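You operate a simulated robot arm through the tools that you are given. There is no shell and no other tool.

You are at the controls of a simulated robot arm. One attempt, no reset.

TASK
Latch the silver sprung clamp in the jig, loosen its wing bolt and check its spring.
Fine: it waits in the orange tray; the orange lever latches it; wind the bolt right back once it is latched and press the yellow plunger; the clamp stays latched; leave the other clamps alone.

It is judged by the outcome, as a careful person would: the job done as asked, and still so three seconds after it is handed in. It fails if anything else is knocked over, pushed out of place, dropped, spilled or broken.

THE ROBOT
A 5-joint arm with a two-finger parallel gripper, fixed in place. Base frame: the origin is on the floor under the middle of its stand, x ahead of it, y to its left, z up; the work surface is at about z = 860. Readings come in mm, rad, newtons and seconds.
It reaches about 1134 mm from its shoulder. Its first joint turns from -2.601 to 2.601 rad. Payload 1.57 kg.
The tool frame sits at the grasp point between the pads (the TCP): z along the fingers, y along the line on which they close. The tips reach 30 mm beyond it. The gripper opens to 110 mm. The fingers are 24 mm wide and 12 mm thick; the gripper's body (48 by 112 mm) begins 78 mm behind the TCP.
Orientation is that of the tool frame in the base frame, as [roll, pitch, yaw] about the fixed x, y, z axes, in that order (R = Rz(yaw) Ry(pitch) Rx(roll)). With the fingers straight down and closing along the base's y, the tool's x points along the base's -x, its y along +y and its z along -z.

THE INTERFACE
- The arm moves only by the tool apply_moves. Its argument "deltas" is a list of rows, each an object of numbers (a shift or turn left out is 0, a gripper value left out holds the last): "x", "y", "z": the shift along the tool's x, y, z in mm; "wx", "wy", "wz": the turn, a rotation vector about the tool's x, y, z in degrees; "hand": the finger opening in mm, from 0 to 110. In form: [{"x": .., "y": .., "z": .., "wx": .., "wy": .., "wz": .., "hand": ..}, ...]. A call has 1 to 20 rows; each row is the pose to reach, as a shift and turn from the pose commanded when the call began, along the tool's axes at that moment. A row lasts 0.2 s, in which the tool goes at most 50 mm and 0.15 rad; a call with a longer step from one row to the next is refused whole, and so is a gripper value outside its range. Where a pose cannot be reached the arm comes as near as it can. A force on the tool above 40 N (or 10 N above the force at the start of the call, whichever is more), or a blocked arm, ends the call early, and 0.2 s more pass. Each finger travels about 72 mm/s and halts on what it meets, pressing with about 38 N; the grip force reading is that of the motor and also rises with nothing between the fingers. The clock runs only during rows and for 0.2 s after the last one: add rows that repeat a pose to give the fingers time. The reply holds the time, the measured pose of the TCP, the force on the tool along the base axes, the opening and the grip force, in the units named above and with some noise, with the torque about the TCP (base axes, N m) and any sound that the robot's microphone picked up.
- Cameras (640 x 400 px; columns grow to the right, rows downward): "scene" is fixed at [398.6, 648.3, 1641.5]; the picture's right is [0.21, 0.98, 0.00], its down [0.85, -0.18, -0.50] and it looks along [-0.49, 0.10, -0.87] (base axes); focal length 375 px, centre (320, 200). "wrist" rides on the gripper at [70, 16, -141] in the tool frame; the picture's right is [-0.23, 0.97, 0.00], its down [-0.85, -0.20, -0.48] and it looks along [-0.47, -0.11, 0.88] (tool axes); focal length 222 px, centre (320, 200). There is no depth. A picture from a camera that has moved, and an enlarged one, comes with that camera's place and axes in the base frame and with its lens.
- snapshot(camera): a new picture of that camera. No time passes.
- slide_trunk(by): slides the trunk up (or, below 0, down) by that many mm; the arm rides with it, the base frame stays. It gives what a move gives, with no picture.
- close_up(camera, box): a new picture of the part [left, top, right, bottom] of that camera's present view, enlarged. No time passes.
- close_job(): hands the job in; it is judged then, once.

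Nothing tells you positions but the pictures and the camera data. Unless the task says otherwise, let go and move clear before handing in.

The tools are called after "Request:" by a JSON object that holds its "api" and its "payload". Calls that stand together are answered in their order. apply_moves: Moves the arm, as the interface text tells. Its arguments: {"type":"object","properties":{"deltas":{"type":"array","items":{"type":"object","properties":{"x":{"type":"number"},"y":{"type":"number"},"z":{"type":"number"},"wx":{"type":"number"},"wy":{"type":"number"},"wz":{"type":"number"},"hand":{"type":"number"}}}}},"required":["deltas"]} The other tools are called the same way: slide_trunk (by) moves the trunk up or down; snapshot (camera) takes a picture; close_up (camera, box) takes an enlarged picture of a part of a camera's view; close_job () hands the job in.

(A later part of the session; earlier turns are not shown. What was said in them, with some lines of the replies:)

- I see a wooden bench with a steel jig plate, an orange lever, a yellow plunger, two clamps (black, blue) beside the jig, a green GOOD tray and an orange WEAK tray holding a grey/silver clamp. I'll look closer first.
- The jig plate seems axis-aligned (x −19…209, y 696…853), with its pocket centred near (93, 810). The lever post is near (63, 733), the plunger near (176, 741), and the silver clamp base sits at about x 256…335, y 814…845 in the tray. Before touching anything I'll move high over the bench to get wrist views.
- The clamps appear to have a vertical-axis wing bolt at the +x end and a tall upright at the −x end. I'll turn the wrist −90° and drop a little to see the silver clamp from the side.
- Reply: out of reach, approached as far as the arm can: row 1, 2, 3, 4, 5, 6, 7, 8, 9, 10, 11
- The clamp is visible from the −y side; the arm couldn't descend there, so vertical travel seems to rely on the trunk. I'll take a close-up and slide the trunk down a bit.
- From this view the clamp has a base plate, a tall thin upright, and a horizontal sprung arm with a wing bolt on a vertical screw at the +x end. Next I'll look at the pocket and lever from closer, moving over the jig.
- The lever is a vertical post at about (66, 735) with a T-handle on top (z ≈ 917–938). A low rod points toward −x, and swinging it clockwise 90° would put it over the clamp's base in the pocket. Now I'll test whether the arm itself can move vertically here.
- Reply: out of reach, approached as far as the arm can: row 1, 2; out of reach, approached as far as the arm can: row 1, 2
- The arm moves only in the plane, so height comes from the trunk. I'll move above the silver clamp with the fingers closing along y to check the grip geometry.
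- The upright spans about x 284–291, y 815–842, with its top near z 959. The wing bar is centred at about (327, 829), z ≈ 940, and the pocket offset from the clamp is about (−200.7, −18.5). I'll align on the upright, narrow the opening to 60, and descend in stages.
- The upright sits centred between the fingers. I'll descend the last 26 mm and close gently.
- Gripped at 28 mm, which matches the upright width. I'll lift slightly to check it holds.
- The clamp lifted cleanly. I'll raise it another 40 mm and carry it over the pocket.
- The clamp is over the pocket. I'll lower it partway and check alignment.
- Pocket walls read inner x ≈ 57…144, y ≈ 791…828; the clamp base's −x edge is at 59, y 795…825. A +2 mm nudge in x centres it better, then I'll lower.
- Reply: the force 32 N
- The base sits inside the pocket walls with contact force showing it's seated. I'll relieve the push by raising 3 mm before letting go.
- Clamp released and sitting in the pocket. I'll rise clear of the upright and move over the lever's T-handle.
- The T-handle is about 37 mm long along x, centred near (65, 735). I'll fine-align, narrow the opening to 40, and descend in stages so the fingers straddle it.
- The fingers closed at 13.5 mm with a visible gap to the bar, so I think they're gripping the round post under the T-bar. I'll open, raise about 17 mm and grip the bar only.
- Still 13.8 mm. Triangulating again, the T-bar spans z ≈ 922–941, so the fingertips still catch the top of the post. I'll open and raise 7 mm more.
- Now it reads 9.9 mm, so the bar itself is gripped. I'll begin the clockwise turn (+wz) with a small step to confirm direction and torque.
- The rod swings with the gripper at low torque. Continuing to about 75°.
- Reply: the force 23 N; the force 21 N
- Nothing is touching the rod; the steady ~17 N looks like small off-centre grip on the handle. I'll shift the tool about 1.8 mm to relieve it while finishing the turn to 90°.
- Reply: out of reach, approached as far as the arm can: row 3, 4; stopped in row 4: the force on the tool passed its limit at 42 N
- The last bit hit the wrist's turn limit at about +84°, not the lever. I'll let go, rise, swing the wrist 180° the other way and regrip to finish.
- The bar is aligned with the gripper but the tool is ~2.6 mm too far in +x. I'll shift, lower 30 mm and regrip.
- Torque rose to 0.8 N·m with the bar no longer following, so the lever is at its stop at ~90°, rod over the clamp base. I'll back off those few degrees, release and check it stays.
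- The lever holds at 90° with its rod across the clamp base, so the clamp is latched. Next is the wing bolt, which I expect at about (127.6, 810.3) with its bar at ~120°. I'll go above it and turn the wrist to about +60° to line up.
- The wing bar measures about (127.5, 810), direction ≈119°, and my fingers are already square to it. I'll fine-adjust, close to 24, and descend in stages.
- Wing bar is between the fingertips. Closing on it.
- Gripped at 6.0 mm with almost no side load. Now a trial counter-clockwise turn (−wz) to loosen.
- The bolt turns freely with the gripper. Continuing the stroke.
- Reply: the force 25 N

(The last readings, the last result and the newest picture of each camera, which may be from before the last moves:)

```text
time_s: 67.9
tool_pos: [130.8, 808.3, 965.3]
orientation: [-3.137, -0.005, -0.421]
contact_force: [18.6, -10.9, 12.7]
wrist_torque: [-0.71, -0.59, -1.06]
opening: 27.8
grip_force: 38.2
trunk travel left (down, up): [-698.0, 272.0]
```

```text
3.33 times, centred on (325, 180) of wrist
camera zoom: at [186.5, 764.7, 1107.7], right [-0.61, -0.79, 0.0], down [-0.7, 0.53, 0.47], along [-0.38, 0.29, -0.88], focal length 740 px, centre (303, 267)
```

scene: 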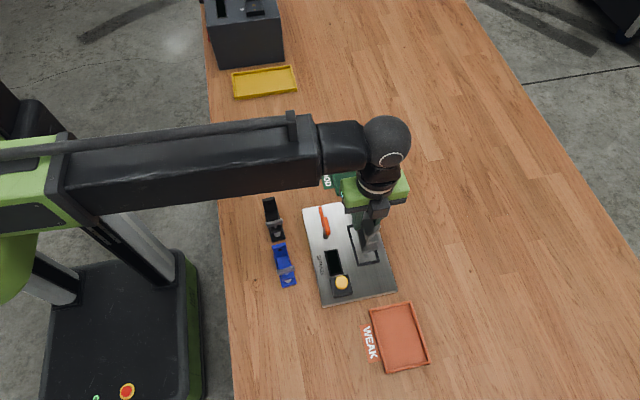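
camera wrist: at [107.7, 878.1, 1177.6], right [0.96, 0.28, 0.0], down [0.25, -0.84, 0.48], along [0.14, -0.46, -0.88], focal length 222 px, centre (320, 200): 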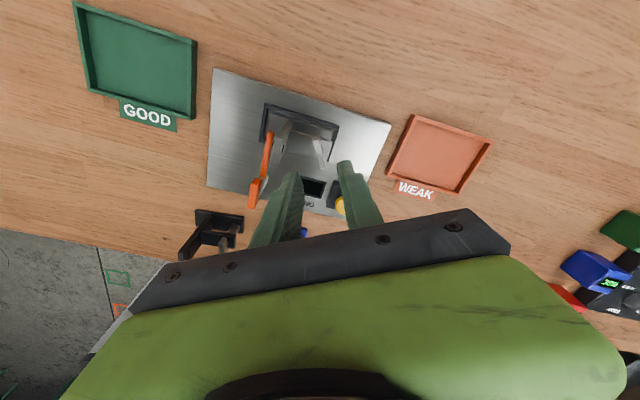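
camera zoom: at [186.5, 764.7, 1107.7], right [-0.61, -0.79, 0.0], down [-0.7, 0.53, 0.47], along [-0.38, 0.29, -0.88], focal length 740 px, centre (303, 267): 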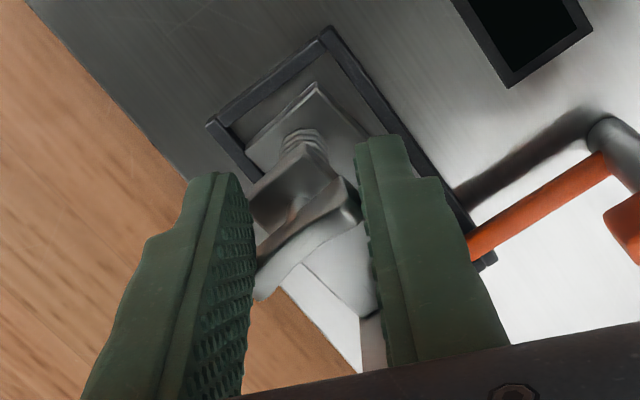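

I sent two steps at once, and the bolt had already reached its end stop: torque went to ~1 N·m and the bar forced the fingers apart. I'll open now to release it and inspect.

Request:
{"api": "apply_moves", "payload": {"deltas": [{"hand": 30}, {"hand": 35}, {"hand": 35}]}}

Request:
{"api": "slide_trunk", "payload": {"by": 45}}

Request:
{"api": "snapshot", "payload": {"camera": "wrist"}}

Request:
{"api": "close_up", "payload": {"camera": "wrist", "box": [250, 100, 400, 220]}}

Request:
{"api": "close_up", "payload": {"camera": "scene", "box": [320, 205, 400, 275]}}

```text
time_s: 68.7
tool_pos: [127.2, 812.1, 964.7]
orientation: [-3.141, -0.003, -0.423]
contact_force: [0.0, -1.1, -0.2]
wrist_torque: [0.02, -0.01, -0.02]
opening: 34.7
grip_force: 0.0
trunk travel left (down, up): [-698.0, 272.0]
```

```text
time_s: 69.6
tool_pos: [128.1, 811.3, 1010.4]
orientation: [-3.141, -0.005, -0.423]
contact_force: [-0.6, 0.3, 0.6]
wrist_torque: [-0.01, -0.05, -0.01]
opening: 35.0
grip_force: 0.0
trunk travel left (down, up): [-743.0, 227.0]
```

```text
taken
camera wrist: at [183.9, 766.6, 1151.0], right [-0.61, -0.79, 0.0], down [-0.7, 0.53, 0.47], along [-0.38, 0.29, -0.88], focal length 222 px, centre (320, 200)
```

wrist: 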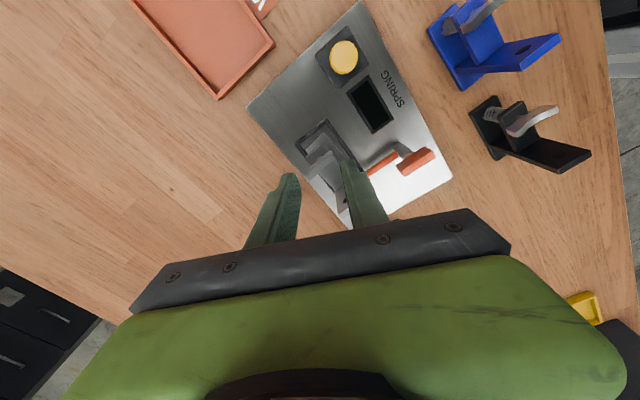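

```text
3.33 times, centred on (325, 160) of wrist
camera zoom: at [183.9, 766.6, 1151.0], right [-0.61, -0.79, 0.0], down [-0.7, 0.53, 0.47], along [-0.38, 0.29, -0.88], focal length 740 px, centre (303, 333)
```

zoom: 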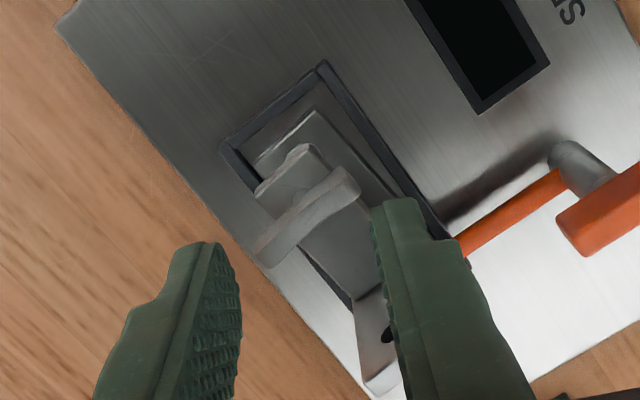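

```text
5.71 times, centred on (360, 240) of scene
camera zoom: at [398.6, 648.3, 1641.5], right [0.21, 0.98, 0.0], down [0.85, -0.18, -0.5], along [-0.49, 0.1, -0.87], focal length 2141 px, centre (91, -29)
```

zoom: 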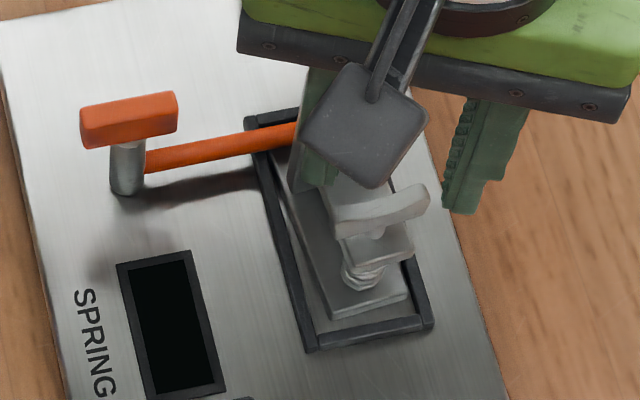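

The wing bar now sits crosswise, about 150° round from where it started, and pushed back firmly at ~1 N·m, so I take it to be at its back stop. I'll move away toward the plunger at about (183, 739), closing the fingers on the way, and look at everything.

Request:
{"api": "slide_trunk", "payload": {"by": 15}}

Request:
{"api": "apply_moves", "payload": {"deltas": [{"x": 9, "y": 5, "wz": 7.3}, {"x": 18, "y": 10, "wz": 14.6}, {"x": 27, "y": 15, "wz": 21.9}, {"x": 36, "y": 20, "wz": 29.2}, {"x": 45, "y": 25, "wz": 36.5}, {"x": 54, "y": 30, "wz": 43.8}, {"x": 63, "y": 35, "wz": 51.1, "hand": 20}, {"x": 72, "y": 40, "wz": 58.4, "hand": 10}, {"x": 79.8, "y": 43.4, "wz": 65.8, "hand": 0}, {"x": 79.8, "y": 43.4, "wz": 65.8, "hand": 0}]}}

Request:
{"api": "snapshot", "payload": {"camera": "wrist"}}

Request:
{"api": "close_up", "payload": {"camera": "wrist", "box": [270, 90, 450, 230]}}

Request:
{"api": "close_up", "payload": {"camera": "scene", "box": [320, 205, 400, 275]}}

```text
time_s: 70.2
tool_pos: [127.0, 811.3, 1024.7]
orientation: [-3.141, -0.003, -0.424]
contact_force: [-0.2, 0.7, -0.5]
wrist_torque: [-0.03, 0.0, 0.02]
opening: 35.1
grip_force: 0.0
trunk travel left (down, up): [-758.0, 212.0]
```

```text
time_s: 72.4
tool_pos: [182.0, 738.0, 1024.4]
orientation: [-3.136, -0.002, -1.572]
contact_force: [0.5, -0.8, -0.2]
wrist_torque: [0.0, -0.02, -0.02]
opening: 0.1
grip_force: 21.5
trunk travel left (down, up): [-758.0, 212.0]
```

```text
taken
camera wrist: at [165.2, 668.0, 1165.8], right [-0.97, 0.23, 0.0], down [0.2, 0.86, 0.48], along [0.11, 0.46, -0.88], focal length 222 px, centre (320, 200)
```

wrist: 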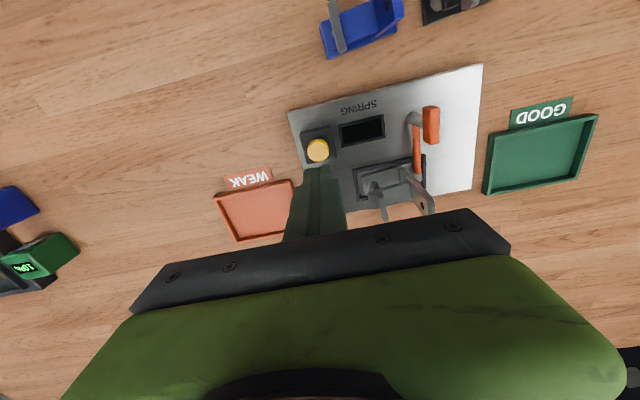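

```text
2.86 times, centred on (360, 160) of wrist
camera zoom: at [165.2, 668.0, 1165.8], right [-0.97, 0.23, 0.0], down [0.2, 0.86, 0.48], along [0.11, 0.46, -0.88], focal length 635 px, centre (206, 314)
```

zoom: 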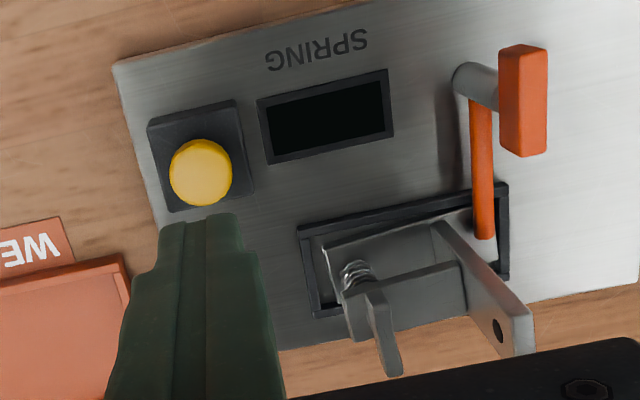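

```text
5.71 times, centred on (360, 240) of scene
camera zoom: at [398.6, 648.3, 1641.5], right [0.21, 0.98, 0.0], down [0.85, -0.18, -0.5], along [-0.49, 0.1, -0.87], focal length 2141 px, centre (91, -29)
```

zoom: 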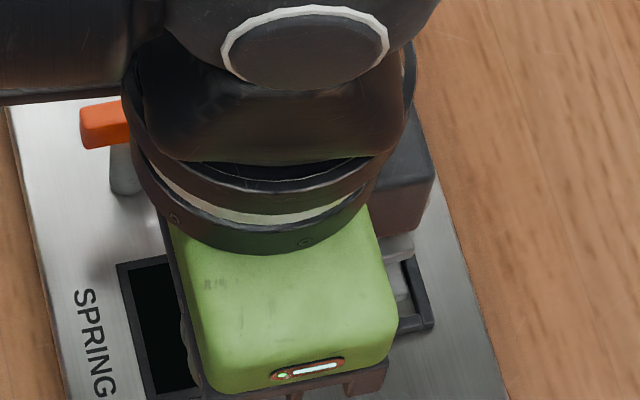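

The clamp sits nearly square in the pocket, the lever is latched, and the plunger cap centre is at about (184, 740), z ≈ 910. I'll centre over it and descend.

Request:
{"api": "apply_moves", "payload": {"deltas": [{"x": -1, "y": -1.5}, {"x": -2, "y": -3}, {"x": -2, "y": -3}]}}

Request:
{"api": "slide_trunk", "payload": {"by": -70}}

Request:
{"api": "close_up", "payload": {"camera": "wrist", "box": [270, 90, 450, 230]}}

Request:
{"api": "close_up", "payload": {"camera": "scene", "box": [300, 215, 400, 305]}}

```text
time_s: 73.2
tool_pos: [184.8, 740.3, 1025.3]
orientation: [-3.135, -0.002, -1.571]
contact_force: [0.3, 0.4, -0.2]
wrist_torque: [0.03, 0.02, 0.02]
opening: 0.0
grip_force: 21.0
trunk travel left (down, up): [-758.0, 212.0]
```

```text
time_s: 74.3
tool_pos: [185.4, 740.4, 954.8]
orientation: [-3.138, -0.002, -1.573]
contact_force: [0.2, -0.5, -0.2]
wrist_torque: [-0.05, 0.05, 0.0]
opening: 0.0
grip_force: 21.4
trunk travel left (down, up): [-688.0, 282.0]
```

```text
2.86 times, centred on (360, 160) of wrist
camera zoom: at [168.3, 669.7, 1095.9], right [-0.97, 0.23, 0.0], down [0.2, 0.86, 0.48], along [0.11, 0.46, -0.88], focal length 635 px, centre (206, 314)
```

zoom: 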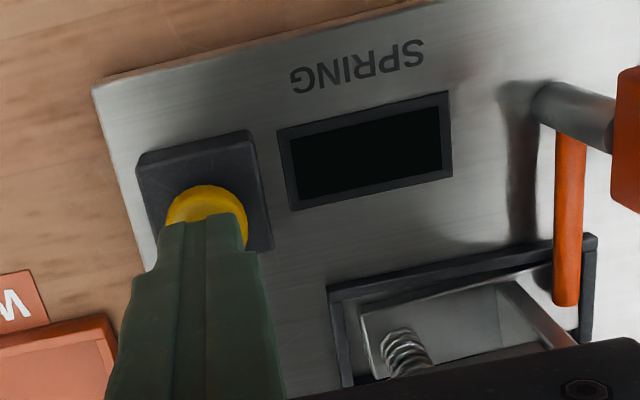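

```text
4.44 times, centred on (350, 260) of scene
camera zoom: at [398.6, 648.3, 1641.5], right [0.21, 0.98, 0.0], down [0.85, -0.18, -0.5], along [-0.49, 0.1, -0.87], focal length 1665 px, centre (187, -67)
```

zoom: 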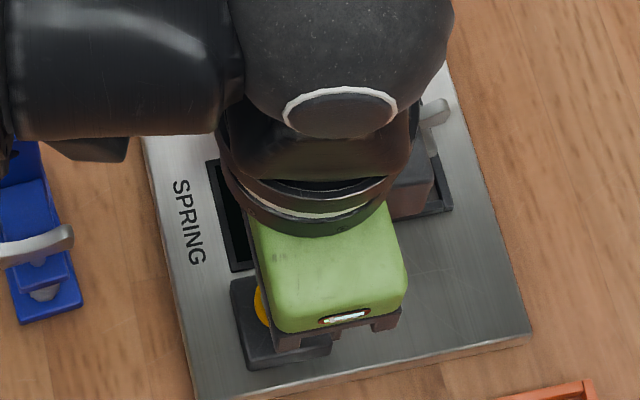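

Request:
{"api": "slide_trunk", "payload": {"by": -13}}

Request:
{"api": "close_up", "payload": {"camera": "wrist", "box": [270, 90, 450, 230]}}

```text
time_s: 74.9
tool_pos: [184.5, 740.3, 941.7]
orientation: [-3.136, -0.001, -1.572]
contact_force: [-0.5, -0.1, 1.8]
wrist_torque: [0.06, 0.0, -0.02]
opening: 0.0
grip_force: 21.5
trunk travel left (down, up): [-675.0, 295.0]
```

```text
2.86 times, centred on (360, 160) of wrist
camera zoom: at [168.3, 669.7, 1082.9], right [-0.97, 0.23, 0.0], down [0.2, 0.86, 0.48], along [0.11, 0.47, -0.88], focal length 635 px, centre (206, 314)
```

zoom: 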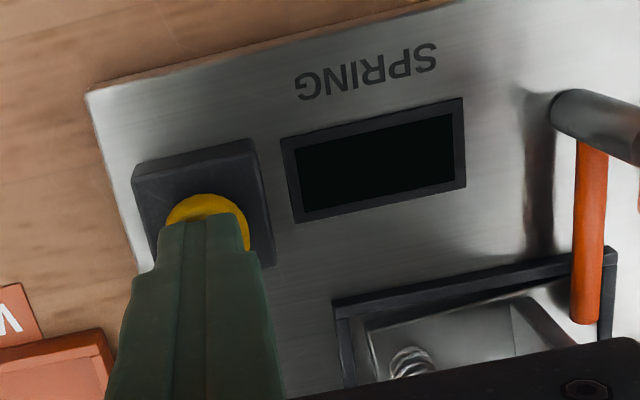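

Request:
{"api": "slide_trunk", "payload": {"by": -3}}

Request:
{"api": "close_up", "payload": {"camera": "wrist", "box": [270, 90, 450, 230]}}

```text
time_s: 75.4
tool_pos: [185.2, 739.4, 939.3]
orientation: [-3.136, -0.003, -1.57]
contact_force: [-0.1, 1.5, 3.4]
wrist_torque: [0.06, -0.02, -0.01]
opening: 0.0
grip_force: 21.1
trunk travel left (down, up): [-672.0, 298.0]
heard: click
```

```text
2.86 times, centred on (360, 160) of wrist
camera zoom: at [168.3, 669.7, 1079.9], right [-0.97, 0.23, 0.0], down [0.2, 0.86, 0.48], along [0.11, 0.47, -0.88], focal length 635 px, centre (206, 314)
```

zoom: 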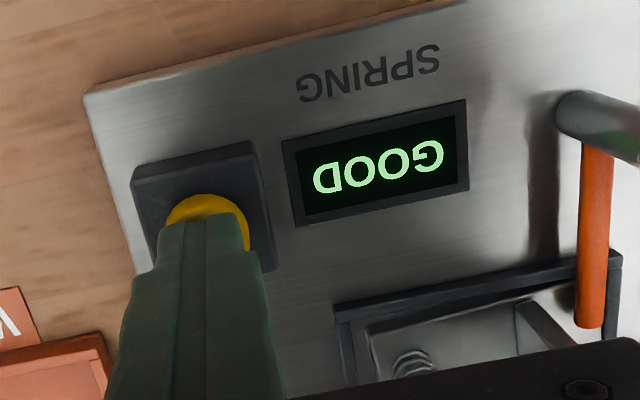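

A click was heard and the display reads GOOD, so the spring check registered. I'll lift off the plunger and move aside to check the latch and bolt.

Request:
{"api": "slide_trunk", "payload": {"by": 90}}

Request:
{"api": "apply_moves", "payload": {"deltas": [{"x": 30, "y": 0}, {"x": 60, "y": 0}, {"x": 90, "y": 0}, {"x": 110, "y": 20}]}}

Request:
{"api": "snapshot", "payload": {"camera": "scene"}}

Request:
{"api": "close_up", "payload": {"camera": "scene", "box": [325, 205, 395, 275]}}

Request:
{"api": "snapshot", "payload": {"camera": "wrist"}}

```text
time_s: 76.7
tool_pos: [185.5, 740.7, 1029.0]
orientation: [-3.135, -0.002, -1.571]
contact_force: [-0.7, 0.9, 0.7]
wrist_torque: [0.02, 0.0, 0.0]
opening: 0.3
grip_force: 21.5
trunk travel left (down, up): [-762.0, 208.0]
```

```text
time_s: 77.7
tool_pos: [164.1, 629.0, 1029.1]
orientation: [-3.136, -0.002, -1.571]
contact_force: [0.5, -0.6, -0.4]
wrist_torque: [-0.03, 0.01, -0.02]
opening: 0.1
grip_force: 21.5
trunk travel left (down, up): [-762.0, 208.0]
```

```text
taken
```

scene: 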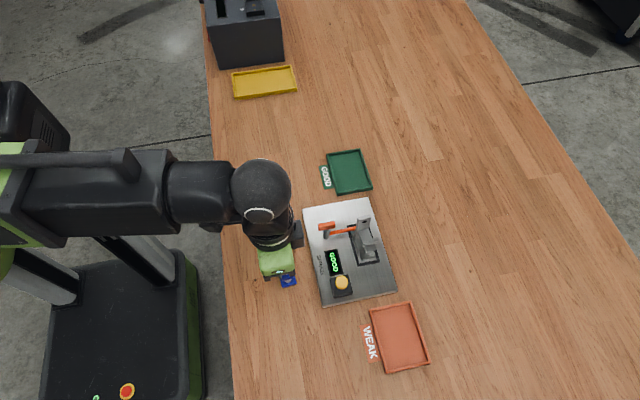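

```text
5.71 times, centred on (360, 240) of scene
camera zoom: at [398.6, 648.3, 1641.5], right [0.21, 0.98, 0.0], down [0.85, -0.18, -0.5], along [-0.49, 0.1, -0.87], focal length 2141 px, centre (91, -29)
```

zoom: 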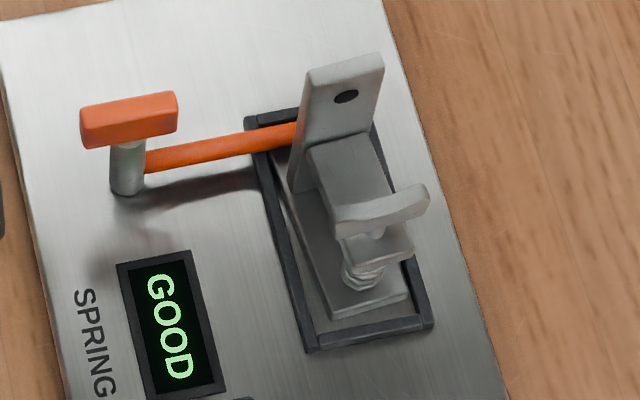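

```text
taken
camera wrist: at [147.0, 558.4, 1170.0], right [-0.97, 0.23, 0.0], down [0.2, 0.86, 0.48], along [0.11, 0.46, -0.88], focal length 222 px, centre (320, 200)
```

wrist: 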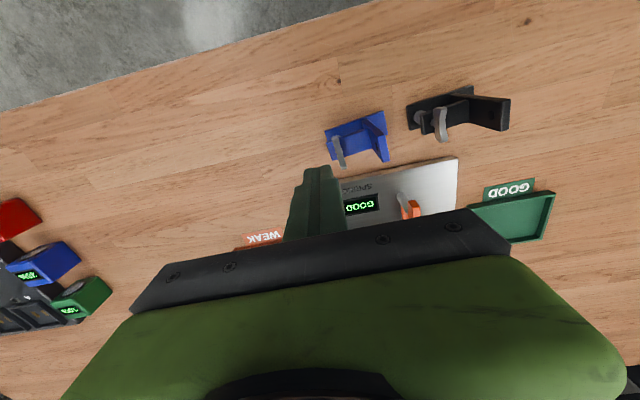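

The clamp sits in the jig with the rod still across its base, the wing bar is crosswise and hard back, and the display shows GOOD. The other clamps haven't moved. I'll raise and retreat well clear before handing in.

Request:
{"api": "slide_trunk", "payload": {"by": 120}}

Request:
{"api": "apply_moves", "payload": {"deltas": [{"x": 5, "y": 35}, {"x": 10, "y": 70}, {"x": 20, "y": 105}, {"x": 30, "y": 140}, {"x": 30, "y": 170}, {"x": 30, "y": 170}]}}

Request:
{"api": "snapshot", "payload": {"camera": "scene"}}

Request:
{"api": "close_up", "payload": {"camera": "scene", "box": [345, 215, 390, 260]}}

Request:
{"api": "close_up", "payload": {"camera": "scene", "box": [250, 180, 400, 310]}}

```text
time_s: 79.2
tool_pos: [164.1, 629.5, 1148.3]
orientation: [-3.137, -0.002, -1.571]
contact_force: [-0.4, 0.0, -0.3]
wrist_torque: [-0.01, -0.01, 0.01]
opening: 0.0
grip_force: 21.7
trunk travel left (down, up): [-882.0, 88.0]
```

```text
time_s: 80.6
tool_pos: [-4.1, 601.2, 1149.8]
orientation: [-3.137, 0.0, -1.573]
contact_force: [0.2, 0.8, -0.7]
wrist_torque: [-0.01, 0.0, -0.03]
opening: 0.0
grip_force: 21.5
trunk travel left (down, up): [-882.0, 88.0]
```

```text
taken
```

scene: 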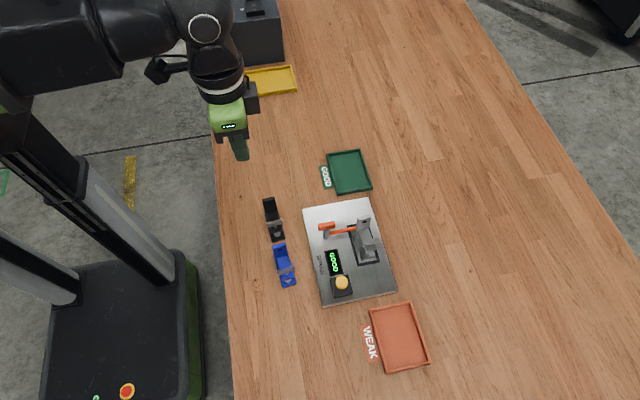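

```text
8.89 times, centred on (368, 238) of scene
camera zoom: at [398.6, 648.3, 1641.5], right [0.21, 0.98, 0.0], down [0.85, -0.18, -0.5], along [-0.49, 0.1, -0.87], focal length 3330 px, centre (-102, -133)
```

zoom: 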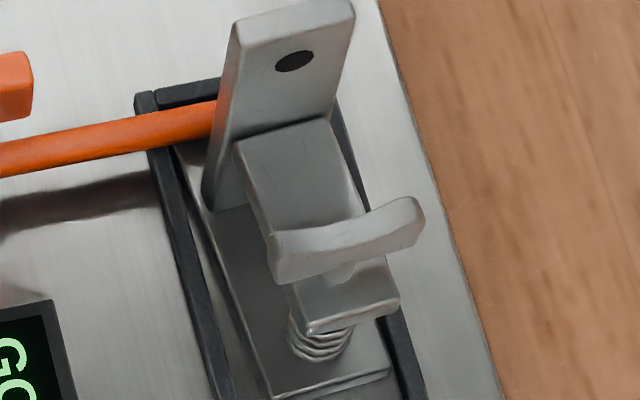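

```text
3.08 times, centred on (325, 245) of scene
camera zoom: at [398.6, 648.3, 1641.5], right [0.21, 0.98, 0.0], down [0.85, -0.18, -0.5], along [-0.49, 0.1, -0.87], focal length 1153 px, centre (305, 62)
```

zoom: 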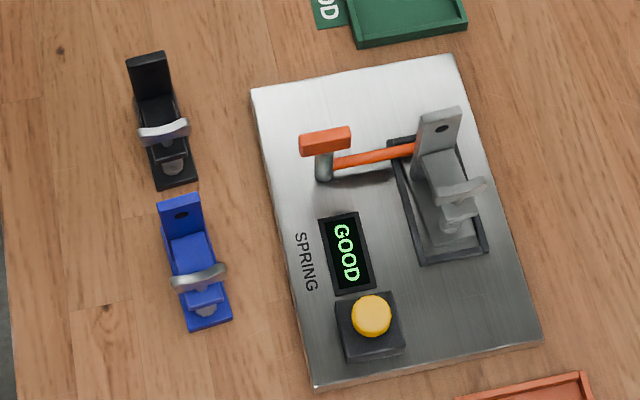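

The final view shows the silver clamp latched in the jig under the orange lever, with its wing bolt wound back to the stop. The display reads GOOD, the other clamps are where they were, and the arm is clear. Handing in.

Request:
{"api": "close_job", "payload": {}}

```text
The job is handed in.
```

I latched the silver clamp in the jig, wound its wing bolt back to its stop and pressed the plunger. The jig clicked and its display reads GOOD. The job is handed in.

- **Latch:** the orange lever is turned to its stop at about 90°, with its rod across the clamp's base. It was still there in the last picture.
- **Wing bolt:** it turned counter-clockwise freely for about 155°, then stopped hard. I overshot the stop: the gripper pushed against it at about 1 N·m and the bar forced the fingers open. Afterwards the clamp sat about 2° askew in its pocket. I saw no damage and did not straighten it.
- **Everything else:** I never touched the black and blue clamps. I left the silver clamp in the jig and moved the arm clear.
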